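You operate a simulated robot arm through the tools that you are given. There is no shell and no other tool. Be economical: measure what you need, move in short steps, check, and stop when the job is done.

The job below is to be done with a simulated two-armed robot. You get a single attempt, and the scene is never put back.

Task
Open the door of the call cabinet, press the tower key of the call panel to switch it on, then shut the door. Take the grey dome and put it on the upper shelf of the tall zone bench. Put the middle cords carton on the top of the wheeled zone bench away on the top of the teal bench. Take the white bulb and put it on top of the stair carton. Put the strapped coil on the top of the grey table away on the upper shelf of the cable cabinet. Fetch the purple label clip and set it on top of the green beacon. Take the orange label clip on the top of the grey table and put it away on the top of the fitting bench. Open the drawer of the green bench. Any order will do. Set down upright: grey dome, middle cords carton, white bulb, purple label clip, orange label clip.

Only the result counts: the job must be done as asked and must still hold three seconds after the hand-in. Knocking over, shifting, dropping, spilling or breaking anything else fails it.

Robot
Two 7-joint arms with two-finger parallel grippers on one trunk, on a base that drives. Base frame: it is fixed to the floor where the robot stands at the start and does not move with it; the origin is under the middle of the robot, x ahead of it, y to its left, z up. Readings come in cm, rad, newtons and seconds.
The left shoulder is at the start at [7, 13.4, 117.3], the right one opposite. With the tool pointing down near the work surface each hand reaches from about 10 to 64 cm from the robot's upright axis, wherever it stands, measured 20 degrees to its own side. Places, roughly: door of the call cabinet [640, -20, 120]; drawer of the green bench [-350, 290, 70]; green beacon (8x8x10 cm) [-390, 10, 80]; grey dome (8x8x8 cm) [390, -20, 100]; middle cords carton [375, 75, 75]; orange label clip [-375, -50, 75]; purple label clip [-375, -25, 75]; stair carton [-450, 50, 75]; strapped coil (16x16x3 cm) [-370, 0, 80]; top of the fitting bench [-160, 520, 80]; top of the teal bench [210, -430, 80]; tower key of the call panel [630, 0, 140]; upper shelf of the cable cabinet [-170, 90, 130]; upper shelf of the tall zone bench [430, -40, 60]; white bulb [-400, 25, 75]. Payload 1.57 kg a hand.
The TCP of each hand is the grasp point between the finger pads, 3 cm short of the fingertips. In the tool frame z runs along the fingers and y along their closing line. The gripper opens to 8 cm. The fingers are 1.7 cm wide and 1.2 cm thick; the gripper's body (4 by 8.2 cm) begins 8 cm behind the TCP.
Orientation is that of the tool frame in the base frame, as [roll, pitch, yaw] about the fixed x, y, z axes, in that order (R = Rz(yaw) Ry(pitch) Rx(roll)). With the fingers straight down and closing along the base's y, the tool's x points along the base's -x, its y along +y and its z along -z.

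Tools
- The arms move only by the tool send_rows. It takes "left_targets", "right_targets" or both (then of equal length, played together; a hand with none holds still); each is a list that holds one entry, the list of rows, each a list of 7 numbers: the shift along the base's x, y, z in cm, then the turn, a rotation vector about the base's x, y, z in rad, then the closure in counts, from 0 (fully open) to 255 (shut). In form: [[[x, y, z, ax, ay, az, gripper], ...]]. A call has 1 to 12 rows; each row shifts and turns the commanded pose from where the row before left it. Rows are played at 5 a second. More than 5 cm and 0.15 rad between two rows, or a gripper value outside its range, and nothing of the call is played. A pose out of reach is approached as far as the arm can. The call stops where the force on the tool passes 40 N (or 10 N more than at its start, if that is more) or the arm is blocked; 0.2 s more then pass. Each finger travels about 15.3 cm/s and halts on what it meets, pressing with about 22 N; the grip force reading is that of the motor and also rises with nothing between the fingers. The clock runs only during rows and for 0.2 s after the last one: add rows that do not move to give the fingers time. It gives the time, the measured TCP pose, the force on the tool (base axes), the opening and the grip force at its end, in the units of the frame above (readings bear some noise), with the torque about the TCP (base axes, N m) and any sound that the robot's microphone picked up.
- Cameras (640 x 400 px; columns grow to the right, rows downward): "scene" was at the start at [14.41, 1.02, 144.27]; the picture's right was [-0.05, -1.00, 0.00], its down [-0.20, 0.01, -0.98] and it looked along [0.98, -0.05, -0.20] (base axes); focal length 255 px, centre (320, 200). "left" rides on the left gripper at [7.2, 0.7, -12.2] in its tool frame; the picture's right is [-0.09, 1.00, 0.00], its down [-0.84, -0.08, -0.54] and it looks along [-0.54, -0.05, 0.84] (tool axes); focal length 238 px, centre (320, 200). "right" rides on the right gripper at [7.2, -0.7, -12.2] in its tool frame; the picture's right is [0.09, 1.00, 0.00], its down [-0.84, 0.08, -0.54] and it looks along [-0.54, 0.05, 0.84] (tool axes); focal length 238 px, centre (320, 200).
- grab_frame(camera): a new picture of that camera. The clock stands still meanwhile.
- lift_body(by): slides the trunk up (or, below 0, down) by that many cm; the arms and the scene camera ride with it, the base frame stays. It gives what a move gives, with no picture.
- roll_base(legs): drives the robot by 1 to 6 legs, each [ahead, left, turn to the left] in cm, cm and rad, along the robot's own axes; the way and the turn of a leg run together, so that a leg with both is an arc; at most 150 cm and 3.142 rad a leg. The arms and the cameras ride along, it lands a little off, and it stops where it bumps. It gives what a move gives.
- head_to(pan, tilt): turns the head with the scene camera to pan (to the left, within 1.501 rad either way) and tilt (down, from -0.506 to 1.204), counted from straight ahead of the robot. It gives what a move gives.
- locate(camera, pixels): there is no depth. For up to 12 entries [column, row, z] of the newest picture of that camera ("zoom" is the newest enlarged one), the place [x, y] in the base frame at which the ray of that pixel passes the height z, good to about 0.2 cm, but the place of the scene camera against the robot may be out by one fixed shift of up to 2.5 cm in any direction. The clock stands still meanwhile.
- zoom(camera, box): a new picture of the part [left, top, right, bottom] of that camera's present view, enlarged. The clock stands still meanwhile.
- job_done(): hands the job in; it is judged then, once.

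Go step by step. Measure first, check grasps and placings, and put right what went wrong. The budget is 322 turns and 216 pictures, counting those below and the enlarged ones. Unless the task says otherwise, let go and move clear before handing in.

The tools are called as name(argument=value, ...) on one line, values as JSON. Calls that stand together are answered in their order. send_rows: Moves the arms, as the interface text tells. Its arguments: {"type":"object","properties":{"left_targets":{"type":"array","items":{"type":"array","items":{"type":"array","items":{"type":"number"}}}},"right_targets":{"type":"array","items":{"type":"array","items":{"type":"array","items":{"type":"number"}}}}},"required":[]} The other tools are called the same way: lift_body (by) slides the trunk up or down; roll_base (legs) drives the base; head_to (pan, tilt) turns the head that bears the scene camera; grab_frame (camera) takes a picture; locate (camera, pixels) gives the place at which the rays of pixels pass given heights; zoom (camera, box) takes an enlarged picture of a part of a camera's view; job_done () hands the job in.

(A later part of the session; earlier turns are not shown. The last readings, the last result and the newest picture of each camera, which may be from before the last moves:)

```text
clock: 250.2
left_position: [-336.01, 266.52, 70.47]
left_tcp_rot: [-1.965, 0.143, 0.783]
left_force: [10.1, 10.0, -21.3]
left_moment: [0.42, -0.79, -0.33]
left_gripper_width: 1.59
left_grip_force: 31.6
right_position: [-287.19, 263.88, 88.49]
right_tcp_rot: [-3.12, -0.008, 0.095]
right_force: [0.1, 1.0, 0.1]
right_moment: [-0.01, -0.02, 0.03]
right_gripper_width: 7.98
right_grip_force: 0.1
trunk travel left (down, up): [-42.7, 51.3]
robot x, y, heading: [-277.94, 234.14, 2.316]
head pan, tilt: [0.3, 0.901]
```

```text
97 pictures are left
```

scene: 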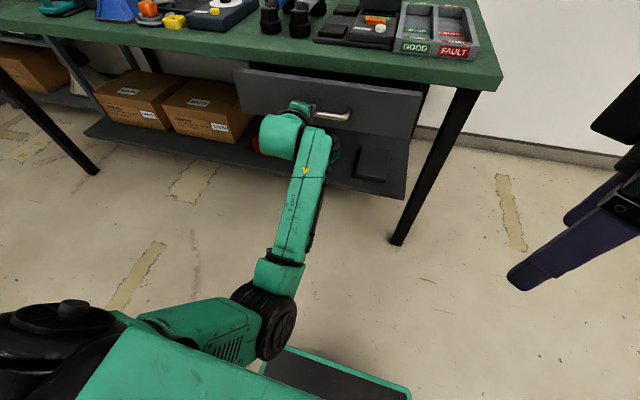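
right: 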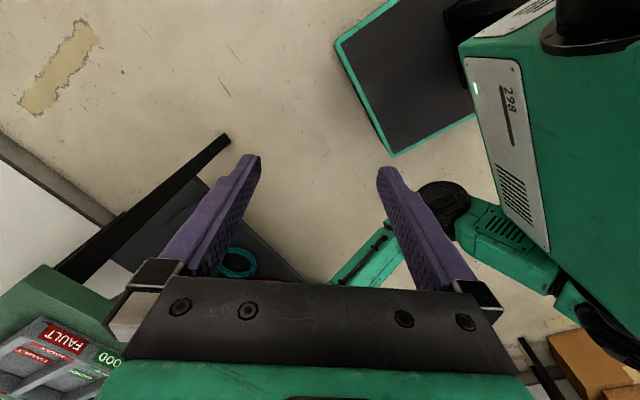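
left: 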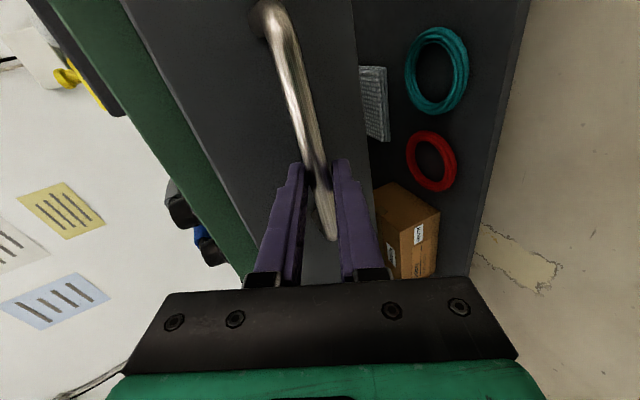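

The left elbow is folded against the base, so the arm can't retract. I'll use the base instead: open, shift right 3 cm, regrip, and drive back.

send_rows(left_targets=[[[0, 0, 0, 0, 0, 0, 140], [0, 0, 0, 0, 0, 0, 140], [0, 0, 0, 0, 0, 0, 140]]])

roll_base(legs=[[0.5, -4, 0]])

grab_frame(camera="left")

```text
clock: 251.0
left_position: [-335.96, 266.3, 71.05]
left_tcp_rot: [-1.954, 0.144, 0.787]
left_force: [-0.1, 0.1, 0.5]
left_moment: [0.0, 0.01, 0.0]
left_gripper_width: 3.63
left_grip_force: 0.1
right_position: [-287.06, 263.57, 88.66]
right_tcp_rot: [-3.115, -0.005, 0.096]
right_force: [0.9, 0.3, -0.2]
right_moment: [0.0, 0.01, 0.0]
right_gripper_width: 8.0
right_grip_force: 0.1
trunk travel left (down, up): [-42.7, 51.3]
robot x, y, heading: [-277.73, 233.79, 2.316]
head pan, tilt: [0.3, 0.901]
```

```text
clock: 251.8
left_position: [-333.27, 269.35, 71.03]
left_tcp_rot: [-1.956, 0.144, 0.787]
left_force: [0.1, -0.2, -0.4]
left_moment: [0.03, -0.01, 0.01]
left_gripper_width: 3.62
left_grip_force: 0.1
right_position: [-284.3, 266.75, 88.61]
right_tcp_rot: [-3.116, -0.003, 0.095]
right_force: [1.0, -0.4, -0.2]
right_moment: [-0.03, 0.04, 0.04]
right_gripper_width: 8.03
right_grip_force: 0.1
trunk travel left (down, up): [-42.7, 51.3]
robot x, y, heading: [-275.35, 237.39, 2.319]
head pan, tilt: [0.3, 0.901]
```

```text
96 pictures are left
```

left: 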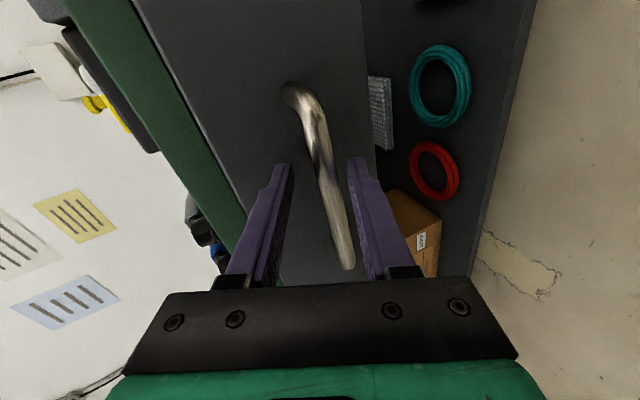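

The bar is well placed. I'll level the wrist, lower half a centimetre, close, then back the base by a few centimetres.

send_rows(left_targets=[[[0, 0, -0.3, 0.102, -0.102, 0, 140], [0, 0, -0.2, 0, 0, 0, 140], [0, 0, 0, 0, 0, 0, 140], [0, 0, 0, 0, 0, 0, 255], [0, 0, 0, 0, 0, 0, 255], [0, 0, 0, 0, 0, 0, 255]]])

roll_base(legs=[[-5, 0, 0]])

grab_frame(camera="scene")

```text
clock: 253.2
left_position: [-335.46, 267.61, 70.47]
left_tcp_rot: [-1.955, 0.064, 0.817]
left_force: [2.5, 0.6, -13.1]
left_moment: [0.08, -0.35, 0.63]
left_gripper_width: 1.43
left_grip_force: 30.2
right_position: [-284.48, 266.87, 88.57]
right_tcp_rot: [-3.115, -0.007, 0.094]
right_force: [0.5, -0.3, 0.4]
right_moment: [-0.01, -0.03, 0.0]
right_gripper_width: 8.0
right_grip_force: 0.1
trunk travel left (down, up): [-42.7, 51.3]
robot x, y, heading: [-275.35, 237.51, 2.317]
head pan, tilt: [0.3, 0.901]
```

```text
clock: 254.2
left_position: [-332.12, 264.23, 70.44]
left_tcp_rot: [-1.956, 0.063, 0.816]
left_force: [9.5, 7.7, -21.3]
left_moment: [0.43, -0.72, -0.49]
left_gripper_width: 1.4
left_grip_force: 31.0
right_position: [-281.33, 263.27, 88.48]
right_tcp_rot: [-3.117, -0.007, 0.096]
right_force: [1.4, -1.2, -0.3]
right_moment: [0.0, 0.02, 0.02]
right_gripper_width: 8.01
right_grip_force: 0.0
trunk travel left (down, up): [-42.7, 51.3]
robot x, y, heading: [-272.25, 233.84, 2.318]
head pan, tilt: [0.3, 0.901]
```

```text
95 pictures are left
```

scene: 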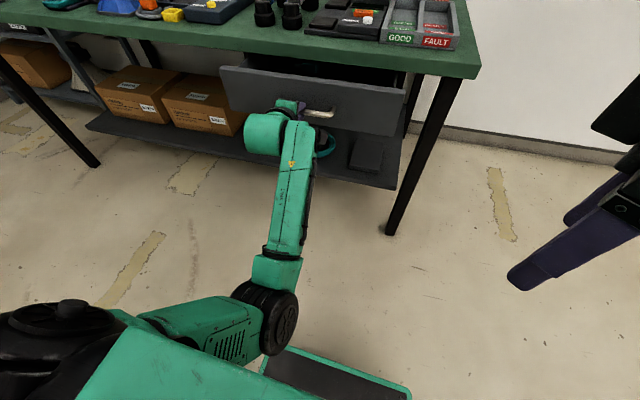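

The drawer follows the base. Continue backing.

roll_base(legs=[[-7, 0, 0]])

roll_base(legs=[[-7, 0, 0]])

grab_frame(camera="scene")

```text
clock: 255.2
left_position: [-327.36, 259.5, 70.51]
left_tcp_rot: [-1.957, 0.064, 0.81]
left_force: [11.7, 10.6, -17.0]
left_moment: [0.47, -0.68, -0.5]
left_gripper_width: 1.46
left_grip_force: 30.3
right_position: [-276.31, 258.37, 88.62]
right_tcp_rot: [-3.115, -0.006, 0.093]
right_force: [-0.6, -0.5, 0.1]
right_moment: [0.05, -0.01, -0.04]
right_gripper_width: 7.98
right_grip_force: 0.1
trunk travel left (down, up): [-42.7, 51.3]
robot x, y, heading: [-267.43, 228.78, 2.317]
head pan, tilt: [0.3, 0.901]
```

```text
clock: 256.2
left_position: [-322.43, 254.37, 70.55]
left_tcp_rot: [-1.957, 0.066, 0.806]
left_force: [12.0, 11.6, -11.9]
left_moment: [0.49, -0.66, -0.55]
left_gripper_width: 1.43
left_grip_force: 30.5
right_position: [-271.41, 253.17, 88.61]
right_tcp_rot: [-3.117, -0.004, 0.09]
right_force: [0.0, -0.2, -0.5]
right_moment: [0.01, -0.02, -0.01]
right_gripper_width: 8.0
right_grip_force: 0.0
trunk travel left (down, up): [-42.7, 51.3]
robot x, y, heading: [-262.6, 223.22, 2.313]
head pan, tilt: [0.3, 0.901]
```

```text
94 pictures are left
```

scene: 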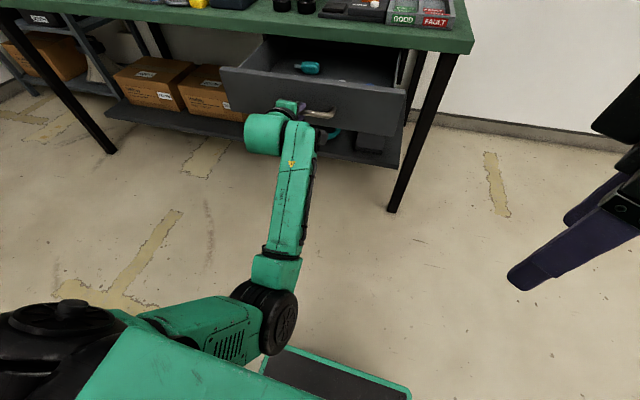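

Drawer is about 22 cm out and a teal item is visible inside. A bit more until it stops.

roll_base(legs=[[-5, 0, 0]])

roll_base(legs=[[-4, 0, 0]])

grab_frame(camera="scene")

```text
clock: 257.1
left_position: [-319.0, 250.94, 70.58]
left_tcp_rot: [-1.96, 0.063, 0.803]
left_force: [12.2, 11.5, -6.4]
left_moment: [0.55, -0.66, -0.6]
left_gripper_width: 1.44
left_grip_force: 30.4
right_position: [-268.0, 249.5, 88.52]
right_tcp_rot: [-3.117, -0.003, 0.089]
right_force: [-0.8, -0.6, 0.1]
right_moment: [0.0, 0.0, 0.0]
right_gripper_width: 8.01
right_grip_force: 0.1
trunk travel left (down, up): [-42.7, 51.3]
robot x, y, heading: [-259.31, 219.53, 2.312]
head pan, tilt: [0.3, 0.901]
```

```text
clock: 258.0
left_position: [-316.09, 247.98, 70.59]
left_tcp_rot: [-1.956, 0.063, 0.803]
left_force: [8.4, 7.1, 2.9]
left_moment: [0.61, -0.52, -0.53]
left_gripper_width: 1.41
left_grip_force: 30.6
right_position: [-265.44, 246.53, 88.66]
right_tcp_rot: [-3.116, -0.005, 0.09]
right_force: [0.3, -0.3, -0.8]
right_moment: [0.01, 0.0, 0.01]
right_gripper_width: 8.0
right_grip_force: 0.0
trunk travel left (down, up): [-42.7, 51.3]
robot x, y, heading: [-256.62, 217.0, 2.309]
head pan, tilt: [0.3, 0.901]
```

```text
93 pictures are left
```

scene: 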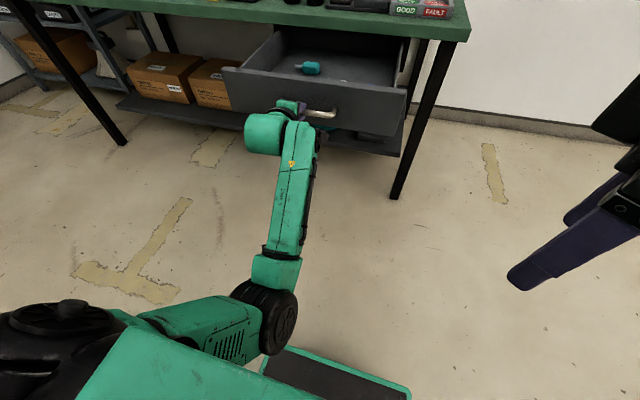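

roll_base(legs=[[-4, 0, 0]])

grab_frame(camera="left")

```text
clock: 258.8
left_position: [-315.43, 247.22, 71.03]
left_tcp_rot: [-1.942, 0.059, 0.799]
left_force: [-5.2, 3.6, -1.8]
left_moment: [0.29, -0.29, 0.54]
left_gripper_width: 1.42
left_grip_force: 31.1
right_position: [-264.69, 245.5, 88.69]
right_tcp_rot: [-3.115, -0.007, 0.087]
right_force: [-0.1, 0.2, -0.3]
right_moment: [-0.02, -0.01, 0.01]
right_gripper_width: 8.02
right_grip_force: 0.0
trunk travel left (down, up): [-42.7, 51.3]
robot x, y, heading: [-255.44, 215.85, 2.307]
head pan, tilt: [0.3, 0.901]
stopped in leg 1: the force on the tool passed its limit at 93 N (the readings are from after the stop); the commanded pose is now the measured one
```

```text
92 pictures are left
```

left: 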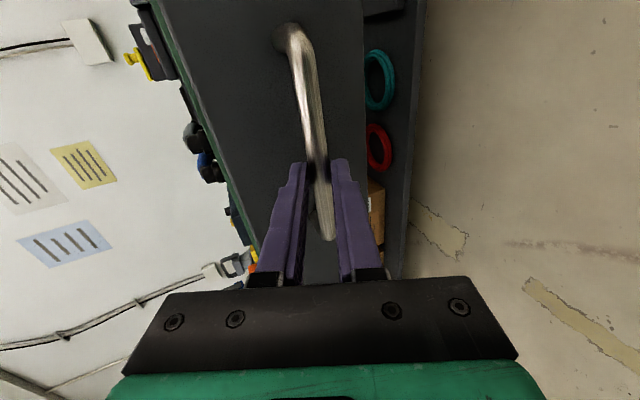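

The drawer reached its stop: fully open. Release and back away.

send_rows(left_targets=[[[0, 0, 0, 0, 0, 0, 130], [0, 0, 0, 0, 0, 0, 80], [0, 0, 0, 0, 0, 0, 80]]])

roll_base(legs=[[-22, 0, 0]])

head_to(pan=0.1, tilt=0.6)

grab_frame(camera="scene")

```text
clock: 259.6
left_position: [-315.43, 247.21, 71.15]
left_tcp_rot: [-1.94, 0.058, 0.798]
left_force: [-0.1, -0.2, 0.1]
left_moment: [-0.01, -0.02, 0.0]
left_gripper_width: 5.5
left_grip_force: 0.0
right_position: [-264.58, 245.57, 88.7]
right_tcp_rot: [-3.117, -0.006, 0.087]
right_force: [-1.0, 0.0, -0.8]
right_moment: [-0.02, -0.05, 0.03]
right_gripper_width: 7.99
right_grip_force: 0.1
trunk travel left (down, up): [-42.7, 51.3]
robot x, y, heading: [-255.39, 215.66, 2.316]
head pan, tilt: [0.3, 0.901]
```

```text
clock: 261.3
left_position: [-299.9, 230.71, 71.14]
left_tcp_rot: [-1.939, 0.059, 0.796]
left_force: [-0.3, -0.2, 1.8]
left_moment: [-0.03, 0.0, 0.0]
left_gripper_width: 5.48
left_grip_force: 0.1
right_position: [-249.23, 228.79, 88.66]
right_tcp_rot: [-3.113, -0.004, 0.085]
right_force: [0.6, 0.2, -0.2]
right_moment: [0.0, 0.02, -0.01]
right_gripper_width: 8.0
right_grip_force: 0.0
trunk travel left (down, up): [-42.7, 51.3]
robot x, y, heading: [-240.29, 199.55, 2.307]
head pan, tilt: [0.3, 0.901]
```

```text
clock: 262.1
left_position: [-300.03, 230.63, 71.03]
left_tcp_rot: [-1.94, 0.059, 0.795]
left_force: [0.3, -0.4, 0.0]
left_moment: [-0.01, 0.01, -0.03]
left_gripper_width: 5.5
left_grip_force: 0.0
right_position: [-249.14, 228.72, 88.75]
right_tcp_rot: [-3.115, -0.002, 0.085]
right_force: [0.0, 0.6, -0.1]
right_moment: [0.02, 0.0, 0.03]
right_gripper_width: 7.99
right_grip_force: 0.0
trunk travel left (down, up): [-42.7, 51.3]
robot x, y, heading: [-240.71, 199.24, 2.307]
head pan, tilt: [0.099, 0.6]
```

```text
91 pictures are left
```

scene: 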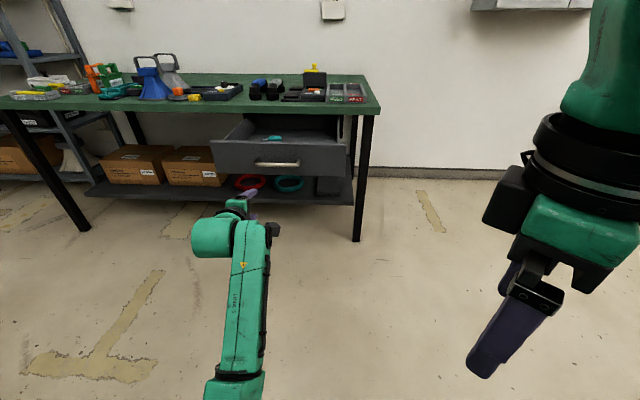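

The drawer stays open. I'll bring both arms back to a neutral tool-down pose.

send_rows(left_targets=[[[0, 0, 2.5, -0.109, -0.1, 0, 0], [0, 0, 2.5, -0.109, -0.1, 0, 0], [0, 0, 2.5, -0.109, -0.1, 0, 0], [0, 0, 2.5, -0.109, -0.1, 0, 0], [0.6, -0.6, 2.5, -0.109, -0.1, 0, 0], [0.6, -0.6, 2.5, -0.109, -0.1, 0, 0], [0.6, -0.6, 2.5, -0.109, -0.1, 0, 0], [0.6, -0.6, 2.5, -0.109, -0.1, 0, 0], [0.6, -0.6, 0, 0, 0, -0.148, 0], [0.6, -0.6, 0, 0, 0, -0.148, 0], [0.6, -0.6, 0, 0, 0, -0.148, 0], [0.6, -0.6, 0, 0, 0, -0.148, 0]]], right_targets=[[[0, 0, 0, 0, 0, -0.13, 0], [0, 0, 0, 0, 0, -0.13, 0], [0, 0, 0, 0, 0, -0.13, 0], [0, 0, 0, 0, 0, -0.13, 0], [0, 0, 0, 0, 0, -0.13, 0], [0, 0, 0, 0, 0, -0.13, 0], [0, 0, 0, 0, 0, -0.13, 0], [0, 0, 0, 0, 0, 0, 0], [0, 0, 0, 0, 0, 0, 0], [0, 0, 0, 0, 0, 0, 0], [0, 0, 0, 0, 0, 0, 0], [0, 0, 0, 0, 0, 0, 0]]])

send_rows(left_targets=[[[0.6, -0.6, 0, 0, 0, -0.148, 0], [0.6, -0.6, 0, 0, 0, -0.148, 0], [0.6, -0.6, 0, 0, 0, -0.148, 0], [0.6, -0.6, 0, 0, 0, -0.148, 0], [0.6, -0.6, 0, 0, 0, -0.148, 0], [0.6, -0.6, 0, 0, 0, -0.148, 0], [0.6, -0.6, 0, 0, 0, -0.148, 0]]])

lift_body(by=32)

```text
clock: 264.7
left_position: [-295.54, 227.1, 87.8]
left_tcp_rot: [-2.892, 0.083, 0.115]
left_force: [0.4, -0.7, -0.1]
left_moment: [-0.02, 0.0, -0.01]
left_gripper_width: 7.98
left_grip_force: 0.1
left hand out of reach, approached as far as the arm can: row 7, 8
right_position: [-249.15, 228.83, 88.87]
right_tcp_rot: [-3.116, -0.004, -0.827]
right_force: [-0.9, 0.4, -0.1]
right_moment: [-0.01, 0.0, 0.02]
right_gripper_width: 8.0
right_grip_force: 0.1
trunk travel left (down, up): [-42.7, 51.3]
robot x, y, heading: [-240.55, 199.16, 2.309]
head pan, tilt: [0.099, 0.6]
```

```text
clock: 266.3
left_position: [-291.68, 222.77, 87.85]
left_tcp_rot: [-2.89, 0.082, -0.922]
left_force: [0.2, -0.4, -0.5]
left_moment: [0.0, 0.01, -0.02]
left_gripper_width: 7.97
left_grip_force: 0.1
right_position: [-249.18, 228.96, 88.73]
right_tcp_rot: [-3.115, -0.004, -0.827]
right_force: [0.0, 0.3, -0.1]
right_moment: [-0.01, 0.01, -0.02]
right_gripper_width: 7.99
right_grip_force: 0.2
trunk travel left (down, up): [-42.7, 51.3]
robot x, y, heading: [-240.53, 199.19, 2.304]
head pan, tilt: [0.099, 0.6]
```

```text
clock: 269.5
left_position: [-291.61, 222.81, 119.88]
left_tcp_rot: [-2.888, 0.08, -0.918]
left_force: [-0.2, 0.2, 0.5]
left_moment: [-0.02, 0.03, -0.02]
left_gripper_width: 7.98
left_grip_force: 0.2
right_position: [-249.19, 228.85, 120.72]
right_tcp_rot: [-3.116, -0.006, -0.827]
right_force: [0.3, -0.3, -0.1]
right_moment: [-0.03, -0.03, 0.0]
right_gripper_width: 8.02
right_grip_force: 0.1
trunk travel left (down, up): [-74.7, 19.3]
robot x, y, heading: [-240.56, 199.62, 2.305]
head pan, tilt: [0.099, 0.6]
```

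send_rows(left_targets=[[[2, -2.2, 0, -0.109, 0.077, 0, 0], [2, -2.2, 0, -0.109, 0.077, 0, 0], [2, -2.2, 0, 0, 0, 0.05, 0], [2, -2.2, 0, 0, 0, 0, 0], [0, 0, 0, 0, 0, 0, 0]]])

roll_base(legs=[[0, 80, 0], [0, 80, 0], [-10, 90, 0]])

```text
clock: 270.7
left_position: [-288.76, 213.68, 121.97]
left_tcp_rot: [-3.132, 0.0, -0.875]
left_force: [0.3, -0.2, 0.1]
left_moment: [0.0, 0.02, 0.04]
left_gripper_width: 7.99
left_grip_force: 0.1
left hand out of reach, approached as far as the arm can: row 2, 3, 4
right_position: [-249.25, 228.85, 120.62]
right_tcp_rot: [-3.116, -0.005, -0.828]
right_force: [-0.2, -0.1, 0.4]
right_moment: [-0.01, 0.0, 0.0]
right_gripper_width: 8.0
right_grip_force: 0.0
trunk travel left (down, up): [-74.7, 19.3]
robot x, y, heading: [-240.49, 199.19, 2.313]
head pan, tilt: [0.099, 0.6]
```

```text
clock: 281.6
left_position: [-439.42, 70.8, 121.88]
left_tcp_rot: [-3.127, -0.002, -0.822]
left_force: [-0.3, 0.7, -0.5]
left_moment: [-0.03, 0.0, 0.01]
left_gripper_width: 7.97
left_grip_force: 0.1
right_position: [-400.62, 88.16, 120.68]
right_tcp_rot: [-3.115, -0.007, -0.777]
right_force: [0.3, 0.6, -0.1]
right_moment: [0.0, 0.0, 0.02]
right_gripper_width: 8.0
right_grip_force: 0.1
trunk travel left (down, up): [-74.7, 19.3]
robot x, y, heading: [-390.21, 58.52, 2.356]
head pan, tilt: [0.099, 0.6]
stopped in leg 3: the robot was blocked; the commanded pose is now the measured one
```

I drove the wrong way: the base stopped at (-390,58), against something at the grey table. I'll look carefully at what happened.

head_to(pan=1.4, tilt=0.9)

grab_frame(camera="scene")

grab_frame(camera="left")

```text
clock: 283.1
left_position: [-439.35, 70.74, 121.94]
left_tcp_rot: [-3.129, -0.003, -0.82]
left_force: [0.1, 0.0, -0.1]
left_moment: [-0.03, 0.03, 0.0]
left_gripper_width: 8.01
left_grip_force: 0.1
right_position: [-400.56, 87.97, 120.68]
right_tcp_rot: [-3.115, -0.007, -0.777]
right_force: [0.5, 0.1, -1.0]
right_moment: [0.02, 0.0, 0.01]
right_gripper_width: 7.99
right_grip_force: 0.0
trunk travel left (down, up): [-74.7, 19.3]
robot x, y, heading: [-390.37, 58.88, 2.355]
head pan, tilt: [1.4, 0.901]
```

```text
90 pictures are left
```

scene: 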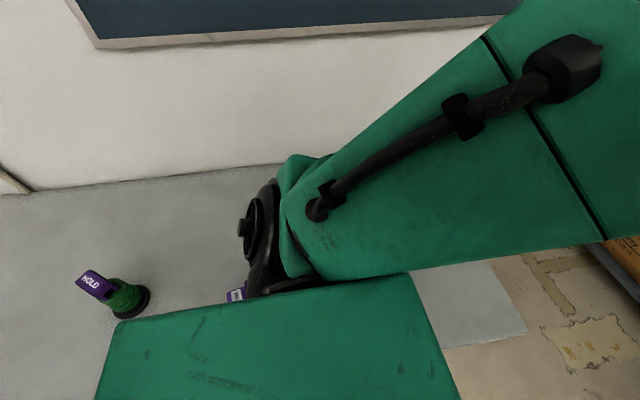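

```text
89 pictures are left
```

left: 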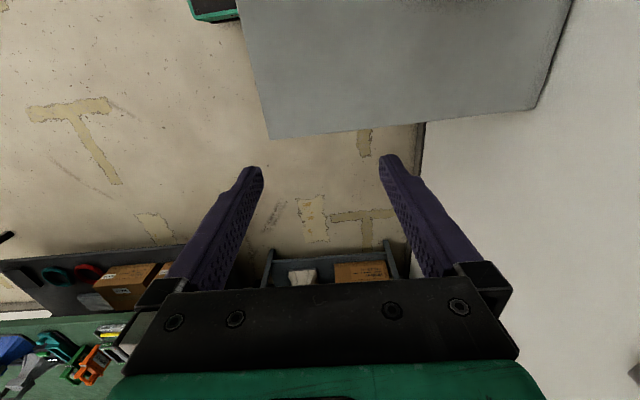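

locate(camera="left", pixels=[[268, 138, 76], [537, 108, 76], [237, 0, 76]])

locate(camera="scene", pixels=[[131, 300, 76.5], [527, 330, 76]])

roll_base(legs=[[0, -25, 0]])

grab_frame(camera="scene")

```text
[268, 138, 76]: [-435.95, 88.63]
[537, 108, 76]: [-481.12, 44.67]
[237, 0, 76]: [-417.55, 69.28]
```

```text
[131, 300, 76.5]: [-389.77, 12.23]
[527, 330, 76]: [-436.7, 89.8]
```

```text
clock: 284.9
left_position: [-421.25, 88.85, 121.84]
left_tcp_rot: [-3.126, -0.002, -0.827]
left_force: [0.0, -0.1, 0.2]
left_moment: [-0.01, 0.0, 0.0]
left_gripper_width: 7.99
left_grip_force: 0.0
right_position: [-382.27, 106.11, 120.7]
right_tcp_rot: [-3.111, -0.006, -0.784]
right_force: [0.0, -1.0, 0.4]
right_moment: [0.03, -0.01, 0.01]
right_gripper_width: 7.99
right_grip_force: 0.0
trunk travel left (down, up): [-74.7, 19.3]
robot x, y, heading: [-372.11, 77.31, 2.355]
head pan, tilt: [1.4, 0.901]
```

```text
88 pictures are left
```

scene: 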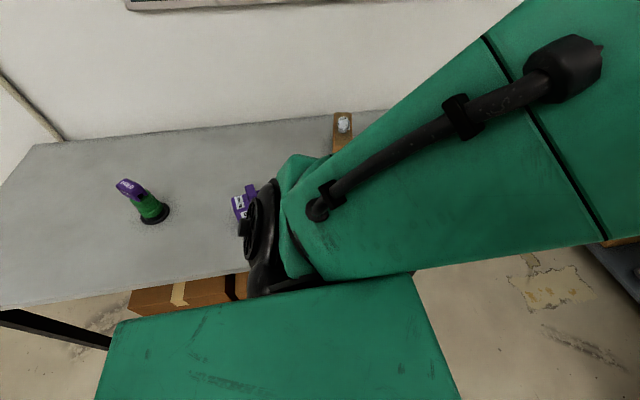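

Beacon, bulb and table corner are where they were, so nothing moved visibly. I'll move away and check the boxes under the table as I turn.

roll_base(legs=[[0, -28, 0]])

head_to(pan=1.5, tilt=0.75)

grab_frame(camera="scene")

```text
clock: 286.9
left_position: [-401.24, 108.49, 121.74]
left_tcp_rot: [-3.126, -0.002, -0.82]
left_force: [-0.4, -0.2, 0.0]
left_moment: [0.0, -0.01, 0.0]
left_gripper_width: 7.96
left_grip_force: 0.0
right_position: [-362.55, 125.97, 120.76]
right_tcp_rot: [-3.114, -0.006, -0.78]
right_force: [0.7, -0.7, -1.1]
right_moment: [-0.04, -0.05, 0.05]
right_gripper_width: 7.98
right_grip_force: 0.1
trunk travel left (down, up): [-74.7, 19.3]
robot x, y, heading: [-352.46, 96.83, 2.356]
head pan, tilt: [1.4, 0.901]
```

```text
clock: 287.6
left_position: [-401.21, 108.73, 121.92]
left_tcp_rot: [-3.128, -0.002, -0.821]
left_force: [-0.6, -0.5, -0.5]
left_moment: [0.0, -0.02, 0.02]
left_gripper_width: 7.99
left_grip_force: 0.1
right_position: [-362.36, 125.98, 120.73]
right_tcp_rot: [-3.116, -0.006, -0.778]
right_force: [-0.3, -0.3, -0.4]
right_moment: [0.03, 0.01, 0.04]
right_gripper_width: 7.99
right_grip_force: 0.0
trunk travel left (down, up): [-74.7, 19.3]
robot x, y, heading: [-351.89, 96.64, 2.352]
head pan, tilt: [1.499, 0.75]
```

```text
87 pictures are left
```

scene: 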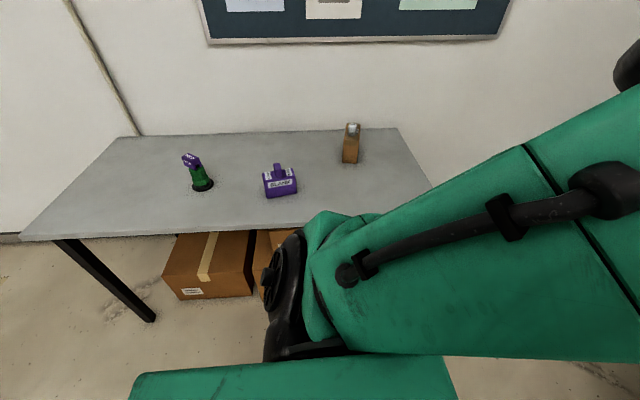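

locate(camera="scene", pixels=[[176, 299, 0], [253, 296, 0], [262, 298, 0]])

roll_base(legs=[[0, 0, 1.0]])

head_to(pan=0.6, tilt=0.7)

grab_frame(camera="scene")

```text
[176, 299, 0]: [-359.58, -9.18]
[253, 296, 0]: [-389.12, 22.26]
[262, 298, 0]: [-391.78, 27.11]
```

```text
clock: 290.5
left_position: [-388.75, 62.04, 121.8]
left_tcp_rot: [-3.127, -0.001, 0.174]
left_force: [-0.6, -0.6, 0.6]
left_moment: [-0.01, -0.02, 0.01]
left_gripper_width: 7.99
left_grip_force: 0.1
right_position: [-382.17, 104.16, 120.7]
right_tcp_rot: [-3.117, -0.007, 0.216]
right_force: [0.2, -0.8, 0.1]
right_moment: [-0.01, 0.0, -0.03]
right_gripper_width: 7.99
right_grip_force: 0.0
trunk travel left (down, up): [-74.7, 19.3]
robot x, y, heading: [-351.95, 96.85, -2.932]
head pan, tilt: [1.499, 0.75]
```

```text
clock: 291.7
left_position: [-388.73, 62.14, 121.86]
left_tcp_rot: [-3.129, -0.003, 0.175]
left_force: [-1.2, 0.3, 1.0]
left_moment: [0.0, 0.01, 0.01]
left_gripper_width: 7.99
left_grip_force: 0.0
right_position: [-382.07, 104.03, 120.84]
right_tcp_rot: [-3.114, -0.008, 0.218]
right_force: [0.1, 0.1, -0.7]
right_moment: [0.0, -0.03, 0.0]
right_gripper_width: 8.03
right_grip_force: 0.1
trunk travel left (down, up): [-74.7, 19.3]
robot x, y, heading: [-351.81, 97.01, -2.929]
head pan, tilt: [0.6, 0.7]
```

```text
86 pictures are left
```

scene: 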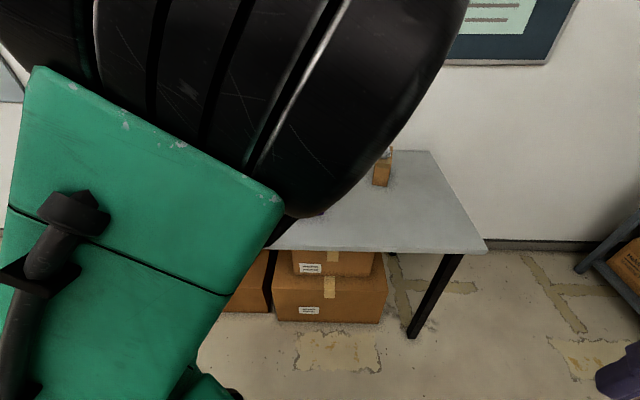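

locate(camera="scene", pixels=[[278, 321, 0], [381, 323, 0], [268, 312, 0], [225, 313, 0], [412, 336, 0]])

zoom(camera="scene", box=[200, 220, 440, 350])

```text
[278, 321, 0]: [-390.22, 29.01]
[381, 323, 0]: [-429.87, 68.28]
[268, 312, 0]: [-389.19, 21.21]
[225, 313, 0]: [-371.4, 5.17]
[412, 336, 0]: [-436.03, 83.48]
```

```text
2.67 times, centred on (320, 285) of scene
```

zoom: 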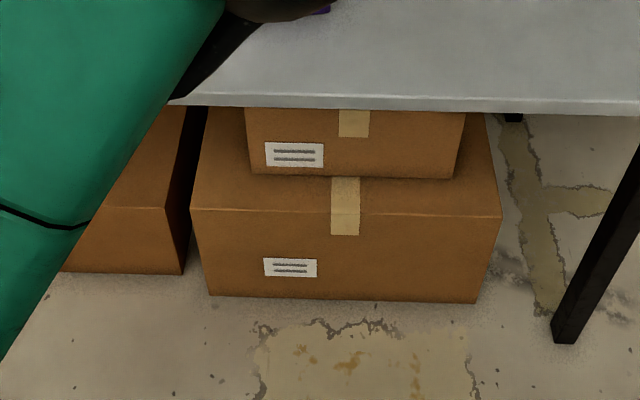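

The boxes are exactly where they were. Now I'll turn toward the open corridor and drive out past the table end.

roll_base(legs=[[0, 0, 2.147], [140, 0, 0]])

head_to(pan=0.4, tilt=0.3)

grab_frame(camera="scene")

```text
clock: 303.8
left_position: [-204.86, -17.34, 121.87]
left_tcp_rot: [-3.126, -0.001, 2.308]
left_force: [-0.2, 0.7, -1.0]
left_moment: [0.0, 0.01, 0.05]
left_gripper_width: 8.02
left_grip_force: 0.0
right_position: [-243.89, -34.12, 120.67]
right_tcp_rot: [-3.115, -0.007, 2.351]
right_force: [0.3, 0.1, -1.1]
right_moment: [0.01, -0.01, 0.0]
right_gripper_width: 8.0
right_grip_force: 0.1
trunk travel left (down, up): [-74.7, 19.3]
robot x, y, heading: [-253.4, -4.65, -0.804]
head pan, tilt: [0.6, 0.7]
```

```text
clock: 304.7
left_position: [-204.94, -17.27, 121.83]
left_tcp_rot: [-3.128, 0.0, 2.308]
left_force: [-0.4, -0.8, 0.0]
left_moment: [-0.01, 0.02, 0.01]
left_gripper_width: 7.96
left_grip_force: 0.0
right_position: [-244.0, -34.07, 120.67]
right_tcp_rot: [-3.115, -0.007, 2.35]
right_force: [-0.3, 0.8, 0.1]
right_moment: [-0.03, 0.0, -0.01]
right_gripper_width: 8.02
right_grip_force: 0.2
trunk travel left (down, up): [-74.7, 19.3]
robot x, y, heading: [-253.6, -4.94, -0.799]
head pan, tilt: [0.4, 0.3]
```

```text
84 pictures are left
```

scene: 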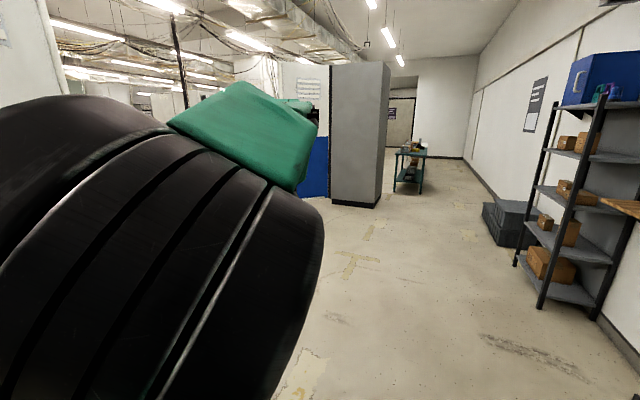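

locate(camera="scene", pixels=[[332, 200, 0], [375, 208, 0], [388, 190, 0], [397, 192, 0], [426, 192, 0], [500, 245, 0], [545, 305, 0], [515, 262, 0], [328, 198, 0]])

```text
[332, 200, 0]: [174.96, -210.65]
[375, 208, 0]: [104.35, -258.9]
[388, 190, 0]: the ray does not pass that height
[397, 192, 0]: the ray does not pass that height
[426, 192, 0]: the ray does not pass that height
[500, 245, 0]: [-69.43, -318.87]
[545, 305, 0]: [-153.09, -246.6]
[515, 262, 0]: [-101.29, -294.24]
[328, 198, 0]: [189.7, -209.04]
```

I'll drive back to the start area and look at the far side from there.

roll_base(legs=[[20, 0, 0], [0, 0, 0.55], [140, 0, 0], [80, 0, 0]])

head_to(pan=0.0, tilt=0.3)

grab_frame(camera="scene")

```text
clock: 318.2
left_position: [19.9, -62.41, 121.78]
left_tcp_rot: [-3.127, 0.001, 2.85]
left_force: [0.5, 0.4, 0.3]
left_moment: [0.02, -0.02, 0.05]
left_gripper_width: 8.03
left_grip_force: 0.0
right_position: [-4.74, -97.08, 120.64]
right_tcp_rot: [-3.116, -0.006, 2.895]
right_force: [1.0, -0.3, 0.4]
right_moment: [0.01, 0.01, 0.01]
right_gripper_width: 8.0
right_grip_force: 0.0
trunk travel left (down, up): [-74.7, 19.3]
robot x, y, heading: [-27.88, -77.36, -0.253]
head pan, tilt: [0.4, 0.3]
```

```text
clock: 319.1
left_position: [20.0, -62.5, 121.92]
left_tcp_rot: [-3.125, 0.0, 2.854]
left_force: [-0.9, 0.2, 0.6]
left_moment: [-0.03, 0.0, 0.0]
left_gripper_width: 7.99
left_grip_force: 0.1
right_position: [-4.62, -97.06, 120.68]
right_tcp_rot: [-3.116, -0.008, 2.895]
right_force: [0.0, 1.3, 0.5]
right_moment: [-0.01, 0.0, -0.01]
right_gripper_width: 8.01
right_grip_force: 0.0
trunk travel left (down, up): [-74.7, 19.3]
robot x, y, heading: [-28.51, -76.86, -0.256]
head pan, tilt: [0.0, 0.3]
```

```text
83 pictures are left
```

scene: 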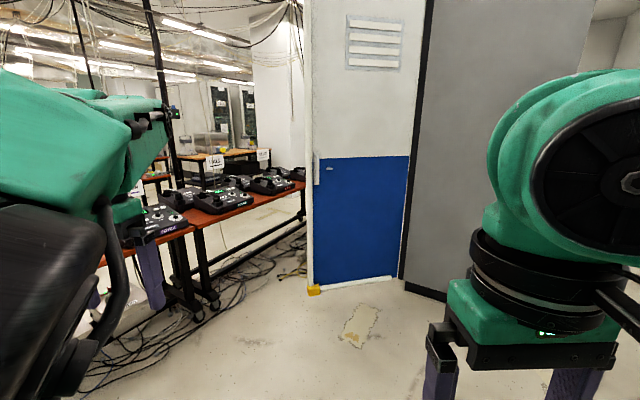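

locate(camera="scene", pixels=[[313, 291, 0], [400, 278, 0], [445, 300, 0], [206, 215, 75], [300, 190, 75], [170, 240, 75], [215, 155, 85]])

head_to(pan=0.35, tilt=0.1)

zoom(camera="scene", box=[200, 60, 480, 235])

```text
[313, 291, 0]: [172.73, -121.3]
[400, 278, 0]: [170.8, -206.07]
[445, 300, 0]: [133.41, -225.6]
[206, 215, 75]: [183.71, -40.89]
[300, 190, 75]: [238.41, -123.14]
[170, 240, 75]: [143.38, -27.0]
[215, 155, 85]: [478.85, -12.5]
```

```text
clock: 319.9
left_position: [20.06, -62.48, 121.87]
left_tcp_rot: [-3.128, 0.001, 2.853]
left_force: [-0.5, -0.9, 0.9]
left_moment: [0.03, 0.02, 0.01]
left_gripper_width: 8.0
left_grip_force: 0.0
right_position: [-4.53, -97.03, 120.67]
right_tcp_rot: [-3.114, -0.008, 2.894]
right_force: [0.1, 0.3, 0.0]
right_moment: [0.0, 0.0, 0.01]
right_gripper_width: 8.01
right_grip_force: 0.1
trunk travel left (down, up): [-74.7, 19.3]
robot x, y, heading: [-28.21, -77.01, -0.253]
head pan, tilt: [0.351, 0.099]
```

```text
2.29 times, centred on (340, 148) of scene
```

zoom: 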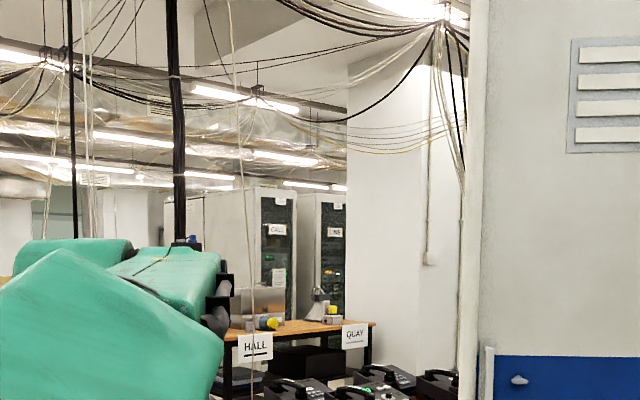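

A pillar, the zone benches and glass cabinets lie beyond the bench row, and the aisle at the second cabinet's door is too narrow. I'll go around the second cabinet's far side and look.

roll_base(legs=[[0, 0, -0.93], [140, 0, 0], [85, 0, 0], [0, 0, 0.6]])

head_to(pan=0.3, tilt=0.25)

grab_frame(camera="scene")

```text
clock: 335.2
left_position: [114.73, -286.95, 121.84]
left_tcp_rot: [-3.127, -0.001, 2.555]
left_force: [-0.2, 0.2, -0.4]
left_moment: [0.0, -0.01, 0.0]
left_gripper_width: 8.01
left_grip_force: 0.1
right_position: [81.11, -312.67, 120.61]
right_tcp_rot: [-3.116, -0.007, 2.597]
right_force: [0.2, 0.0, -0.3]
right_moment: [-0.01, 0.01, 0.0]
right_gripper_width: 8.01
right_grip_force: 0.0
trunk travel left (down, up): [-74.7, 19.3]
robot x, y, heading: [64.45, -286.85, -0.55]
head pan, tilt: [0.351, 0.099]
```

```text
clock: 335.9
left_position: [114.81, -286.9, 121.86]
left_tcp_rot: [-3.128, 0.0, 2.557]
left_force: [-0.2, -0.4, -1.1]
left_moment: [0.02, -0.03, -0.03]
left_gripper_width: 7.97
left_grip_force: 0.1
right_position: [81.07, -312.86, 120.73]
right_tcp_rot: [-3.115, -0.006, 2.6]
right_force: [-0.7, -0.2, -0.1]
right_moment: [0.0, 0.02, 0.0]
right_gripper_width: 7.99
right_grip_force: 0.1
trunk travel left (down, up): [-74.7, 19.3]
robot x, y, heading: [64.19, -286.78, -0.55]
head pan, tilt: [0.3, 0.25]
```

```text
81 pictures are left
```

scene: 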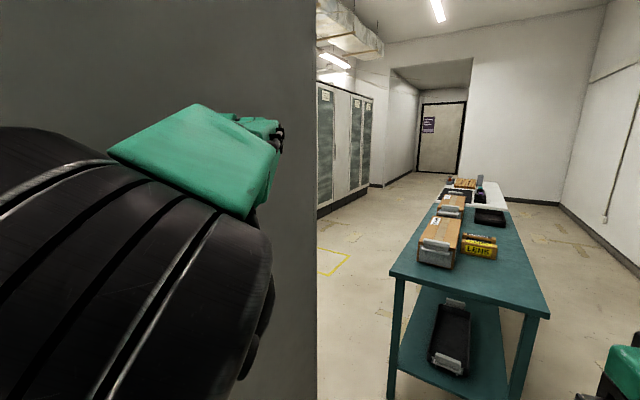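

locate(camera="scene", pixels=[[390, 275, 78], [549, 318, 78], [446, 178, 78], [503, 190, 78], [320, 216, 0], [371, 186, 0], [345, 262, 0], [470, 240, 78], [490, 280, 78]])

zoom(camera="scene", box=[310, 60, 560, 320])

```text
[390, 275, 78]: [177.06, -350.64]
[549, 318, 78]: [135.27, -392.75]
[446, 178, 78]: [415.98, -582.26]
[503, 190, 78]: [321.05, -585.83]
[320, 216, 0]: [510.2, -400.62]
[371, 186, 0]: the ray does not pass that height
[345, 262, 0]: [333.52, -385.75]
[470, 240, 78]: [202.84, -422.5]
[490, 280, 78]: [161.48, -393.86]
```

```text
1.54 times, centred on (435, 190) of scene
```

zoom: 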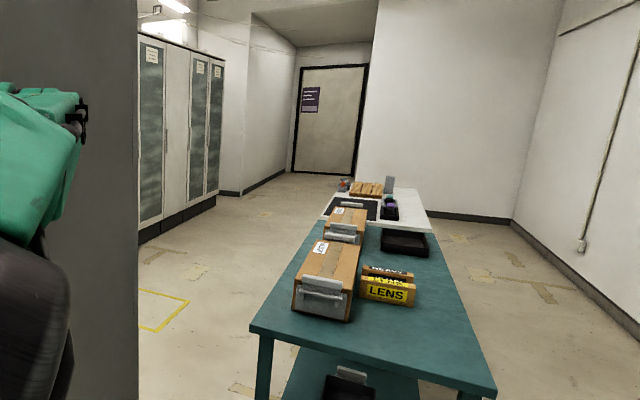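

The teal bench is here, with free room at its near right end. I need to know whether the passage between it and the second cabinet is wide enough, so I'll line up with it.

roll_base(legs=[[-25, 0, -0.235], [0, 50, 0]])

head_to(pan=0.0, tilt=0.45)

grab_frame(camera="scene")

```text
clock: 339.1
left_position: [107.69, -269.73, 121.93]
left_tcp_rot: [-3.107, -0.004, 2.315]
left_force: [-16.1, -11.5, 6.5]
left_moment: [1.31, -1.61, 0.23]
left_gripper_width: 6.18
left_grip_force: 0.1
right_position: [69.43, -286.29, 120.67]
right_tcp_rot: [-3.119, -0.005, 2.366]
right_force: [0.0, -0.4, -1.0]
right_moment: [-0.02, 0.0, -0.01]
right_gripper_width: 8.0
right_grip_force: 0.1
trunk travel left (down, up): [-74.7, 19.3]
robot x, y, heading: [59.68, -256.78, -0.781]
head pan, tilt: [0.3, 0.25]
stopped in leg 2: the force on the tool passed its limit at 129 N (the readings are from after the stop); the commanded pose is now the measured one
```

```text
clock: 339.9
left_position: [107.71, -269.73, 121.91]
left_tcp_rot: [-3.112, -0.002, 2.318]
left_force: [-15.1, -14.0, 2.0]
left_moment: [1.33, -1.56, 0.27]
left_gripper_width: 6.14
left_grip_force: 0.1
right_position: [69.57, -286.45, 120.62]
right_tcp_rot: [-3.12, -0.004, 2.366]
right_force: [0.3, 0.0, -1.4]
right_moment: [-0.03, 0.01, 0.03]
right_gripper_width: 7.98
right_grip_force: 0.1
trunk travel left (down, up): [-74.7, 19.3]
robot x, y, heading: [59.84, -256.89, -0.783]
head pan, tilt: [0.0, 0.45]
```

```text
79 pictures are left
```

scene: 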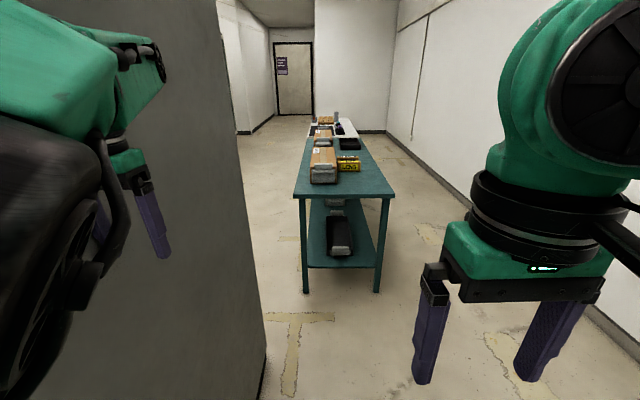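

The left finger touched the second cabinet's wall, which is nearer than I judged. I'll move right off it and measure.

roll_base(legs=[[0, -15, 0]])

grab_frame(camera="scene")

locate(camera="scene", pixels=[[262, 390, 0], [305, 292, 0], [376, 292, 0], [293, 194, 78], [396, 194, 78], [240, 130, 0], [250, 134, 0], [385, 132, 0]])

```text
clock: 341.2
left_position: [98.21, -279.55, 121.51]
left_tcp_rot: [-3.103, -0.006, 2.32]
left_force: [0.8, -0.4, -0.7]
left_moment: [-0.05, 0.01, 0.01]
left_gripper_width: 7.98
left_grip_force: 0.1
right_position: [59.88, -296.24, 120.71]
right_tcp_rot: [-3.112, -0.008, 2.368]
right_force: [0.4, -1.1, 0.0]
right_moment: [0.0, 0.01, 0.01]
right_gripper_width: 8.01
right_grip_force: 0.0
trunk travel left (down, up): [-74.7, 19.3]
robot x, y, heading: [49.92, -267.51, -0.778]
head pan, tilt: [0.0, 0.45]
```

```text
78 pictures are left
```

scene: 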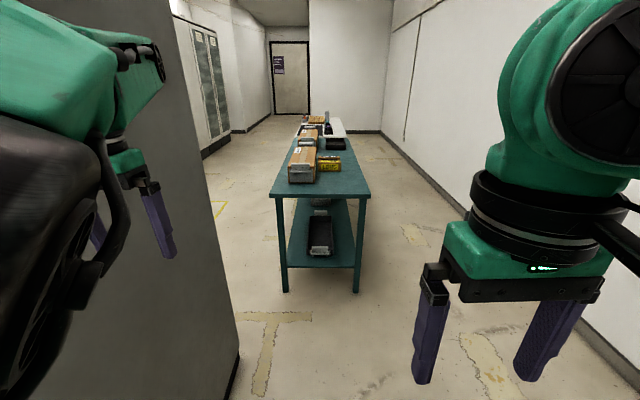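

```text
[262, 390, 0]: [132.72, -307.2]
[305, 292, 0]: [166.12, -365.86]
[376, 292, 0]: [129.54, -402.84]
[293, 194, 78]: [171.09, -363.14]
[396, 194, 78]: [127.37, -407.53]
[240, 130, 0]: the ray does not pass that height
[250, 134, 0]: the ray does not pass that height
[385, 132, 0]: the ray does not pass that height
```

locate(camera="scene", pixels=[[239, 356, 0], [230, 395, 0], [285, 292, 0], [355, 292, 0], [268, 196, 78], [371, 197, 78], [205, 155, 0], [600, 350, 0], [218, 215, 0]])

```text
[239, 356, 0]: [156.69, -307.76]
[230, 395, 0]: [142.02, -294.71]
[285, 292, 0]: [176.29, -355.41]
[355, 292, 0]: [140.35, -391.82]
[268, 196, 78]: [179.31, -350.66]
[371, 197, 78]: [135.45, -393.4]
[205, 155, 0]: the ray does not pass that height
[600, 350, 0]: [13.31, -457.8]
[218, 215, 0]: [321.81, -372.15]
```

The bench and the second cabinet leave only a 47 cm gap, but the right side of the teal bench has about 130 cm to the wall. I'll go around that way, in stages.

roll_base(legs=[[35, 0, 0], [0, -88, 0], [140, 0, 0]])

head_to(pan=0.15, tilt=0.35)

grab_frame(camera="scene")

```text
clock: 354.3
left_position: [158.21, -467.36, 121.79]
left_tcp_rot: [-3.104, -0.006, 2.306]
left_force: [0.1, 0.0, -0.7]
left_moment: [-0.01, 0.01, -0.03]
left_gripper_width: 8.01
left_grip_force: 0.1
right_position: [119.76, -483.59, 120.7]
right_tcp_rot: [-3.113, -0.005, 2.356]
right_force: [0.5, 0.3, 0.0]
right_moment: [-0.01, 0.03, -0.01]
right_gripper_width: 7.99
right_grip_force: 0.1
trunk travel left (down, up): [-74.7, 19.3]
robot x, y, heading: [109.88, -454.49, -0.797]
head pan, tilt: [0.0, 0.45]
```

```text
clock: 355.0
left_position: [158.18, -467.32, 121.62]
left_tcp_rot: [-3.104, -0.007, 2.306]
left_force: [0.7, -0.1, -0.4]
left_moment: [0.01, -0.01, -0.02]
left_gripper_width: 8.01
left_grip_force: 0.1
right_position: [119.61, -483.72, 120.72]
right_tcp_rot: [-3.114, -0.008, 2.354]
right_force: [-0.8, -0.1, -0.6]
right_moment: [-0.02, -0.01, 0.0]
right_gripper_width: 8.0
right_grip_force: 0.0
trunk travel left (down, up): [-74.7, 19.3]
robot x, y, heading: [109.53, -454.29, -0.802]
head pan, tilt: [0.15, 0.351]
```

```text
77 pictures are left
```

scene: 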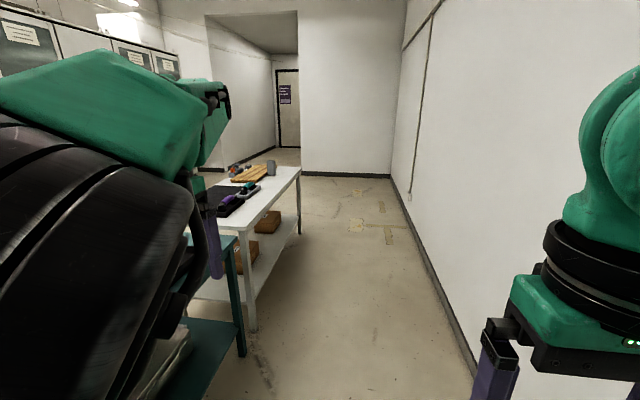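

locate(camera="scene", pixels=[[475, 375, 0], [440, 300, 0], [245, 355, 0], [254, 328, 0], [299, 232, 0], [302, 172, 0], [390, 177, 0]])

```text
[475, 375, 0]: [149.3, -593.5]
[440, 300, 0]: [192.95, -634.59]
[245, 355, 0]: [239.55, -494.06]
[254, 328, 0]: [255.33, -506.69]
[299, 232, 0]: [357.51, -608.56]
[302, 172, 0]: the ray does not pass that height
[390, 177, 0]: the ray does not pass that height
```

The lane is clear (walls at g -178 and -314); the white table ends at about h 690. Continue.

roll_base(legs=[[0, 0, 0.017], [130, 0, 0], [130, 0, 0], [110, 0, 0], [0, 0, 1.5]])

head_to(pan=0.3, tilt=0.3)

grab_frame(camera="scene")

```text
clock: 376.9
left_position: [383.32, -672.1, 121.79]
left_tcp_rot: [-3.104, -0.006, -2.498]
left_force: [0.1, 0.1, 0.7]
left_moment: [-0.03, 0.01, 0.01]
left_gripper_width: 8.0
left_grip_force: 0.1
right_position: [396.09, -711.85, 120.67]
right_tcp_rot: [-3.113, -0.006, -2.447]
right_force: [-0.1, 0.1, -0.2]
right_moment: [0.01, 0.0, -0.03]
right_gripper_width: 8.01
right_grip_force: 0.1
trunk travel left (down, up): [-74.7, 19.3]
robot x, y, heading: [366.11, -718.97, 0.682]
head pan, tilt: [0.15, 0.351]
```

```text
clock: 377.6
left_position: [383.22, -672.12, 121.69]
left_tcp_rot: [-3.104, -0.004, -2.499]
left_force: [-0.1, -0.8, 0.7]
left_moment: [0.01, -0.02, 0.0]
left_gripper_width: 7.98
left_grip_force: 0.2
right_position: [396.01, -711.9, 120.68]
right_tcp_rot: [-3.112, -0.007, -2.449]
right_force: [-0.3, -0.1, -0.5]
right_moment: [-0.01, -0.01, -0.02]
right_gripper_width: 8.03
right_grip_force: 0.1
trunk travel left (down, up): [-74.7, 19.3]
robot x, y, heading: [366.19, -719.6, 0.683]
head pan, tilt: [0.3, 0.3]
```

```text
76 pictures are left
```

scene: 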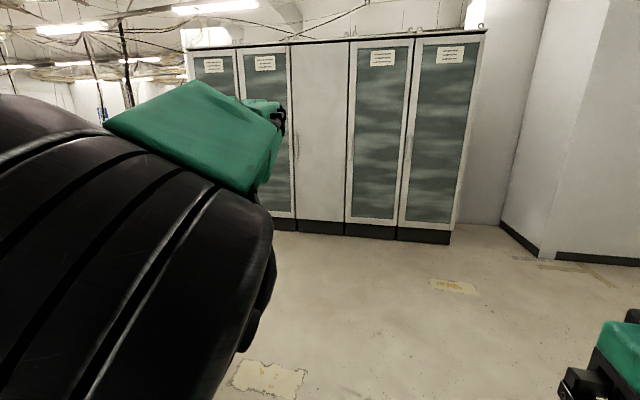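

locate(camera="scene", pixels=[[450, 243, 0], [275, 228, 0], [346, 235, 0]])

roll_base(legs=[[60, 0, 0.1], [0, 0, 1.0]])

head_to(pan=0.0, tilt=0.25)

grab_frame(camera="scene")

```text
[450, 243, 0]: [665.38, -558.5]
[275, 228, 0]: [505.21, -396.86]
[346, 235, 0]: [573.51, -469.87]
```

```text
clock: 383.4
left_position: [378.12, -641.48, 121.64]
left_tcp_rot: [-3.104, -0.005, -1.462]
left_force: [0.3, 0.6, -0.1]
left_moment: [-0.02, -0.03, -0.03]
left_gripper_width: 7.99
left_grip_force: 0.0
right_position: [418.8, -650.74, 120.68]
right_tcp_rot: [-3.113, -0.006, -1.412]
right_force: [0.1, 0.8, -0.1]
right_moment: [0.02, 0.0, -0.02]
right_gripper_width: 8.01
right_grip_force: 0.1
trunk travel left (down, up): [-74.7, 19.3]
robot x, y, heading: [409.97, -680.22, 1.722]
head pan, tilt: [0.3, 0.3]
```

```text
clock: 384.1
left_position: [378.12, -641.5, 121.82]
left_tcp_rot: [-3.103, -0.005, -1.457]
left_force: [0.0, -0.1, -0.3]
left_moment: [0.03, 0.01, 0.03]
left_gripper_width: 8.03
left_grip_force: 0.1
right_position: [418.72, -650.69, 120.66]
right_tcp_rot: [-3.114, -0.008, -1.412]
right_force: [0.3, 0.2, -0.6]
right_moment: [0.04, -0.01, 0.01]
right_gripper_width: 8.01
right_grip_force: 0.1
trunk travel left (down, up): [-74.7, 19.3]
robot x, y, heading: [409.46, -680.08, 1.725]
head pan, tilt: [0.0, 0.25]
```

```text
75 pictures are left
```

scene: 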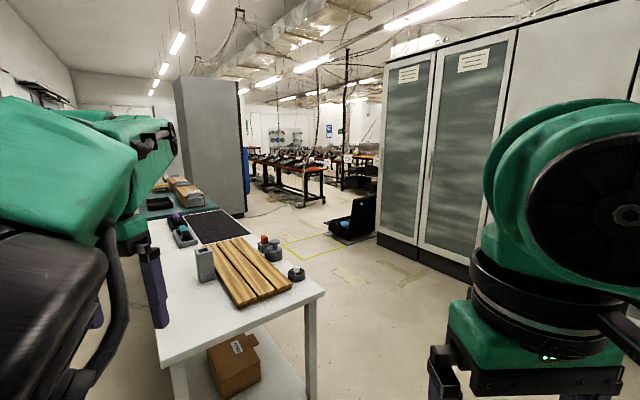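

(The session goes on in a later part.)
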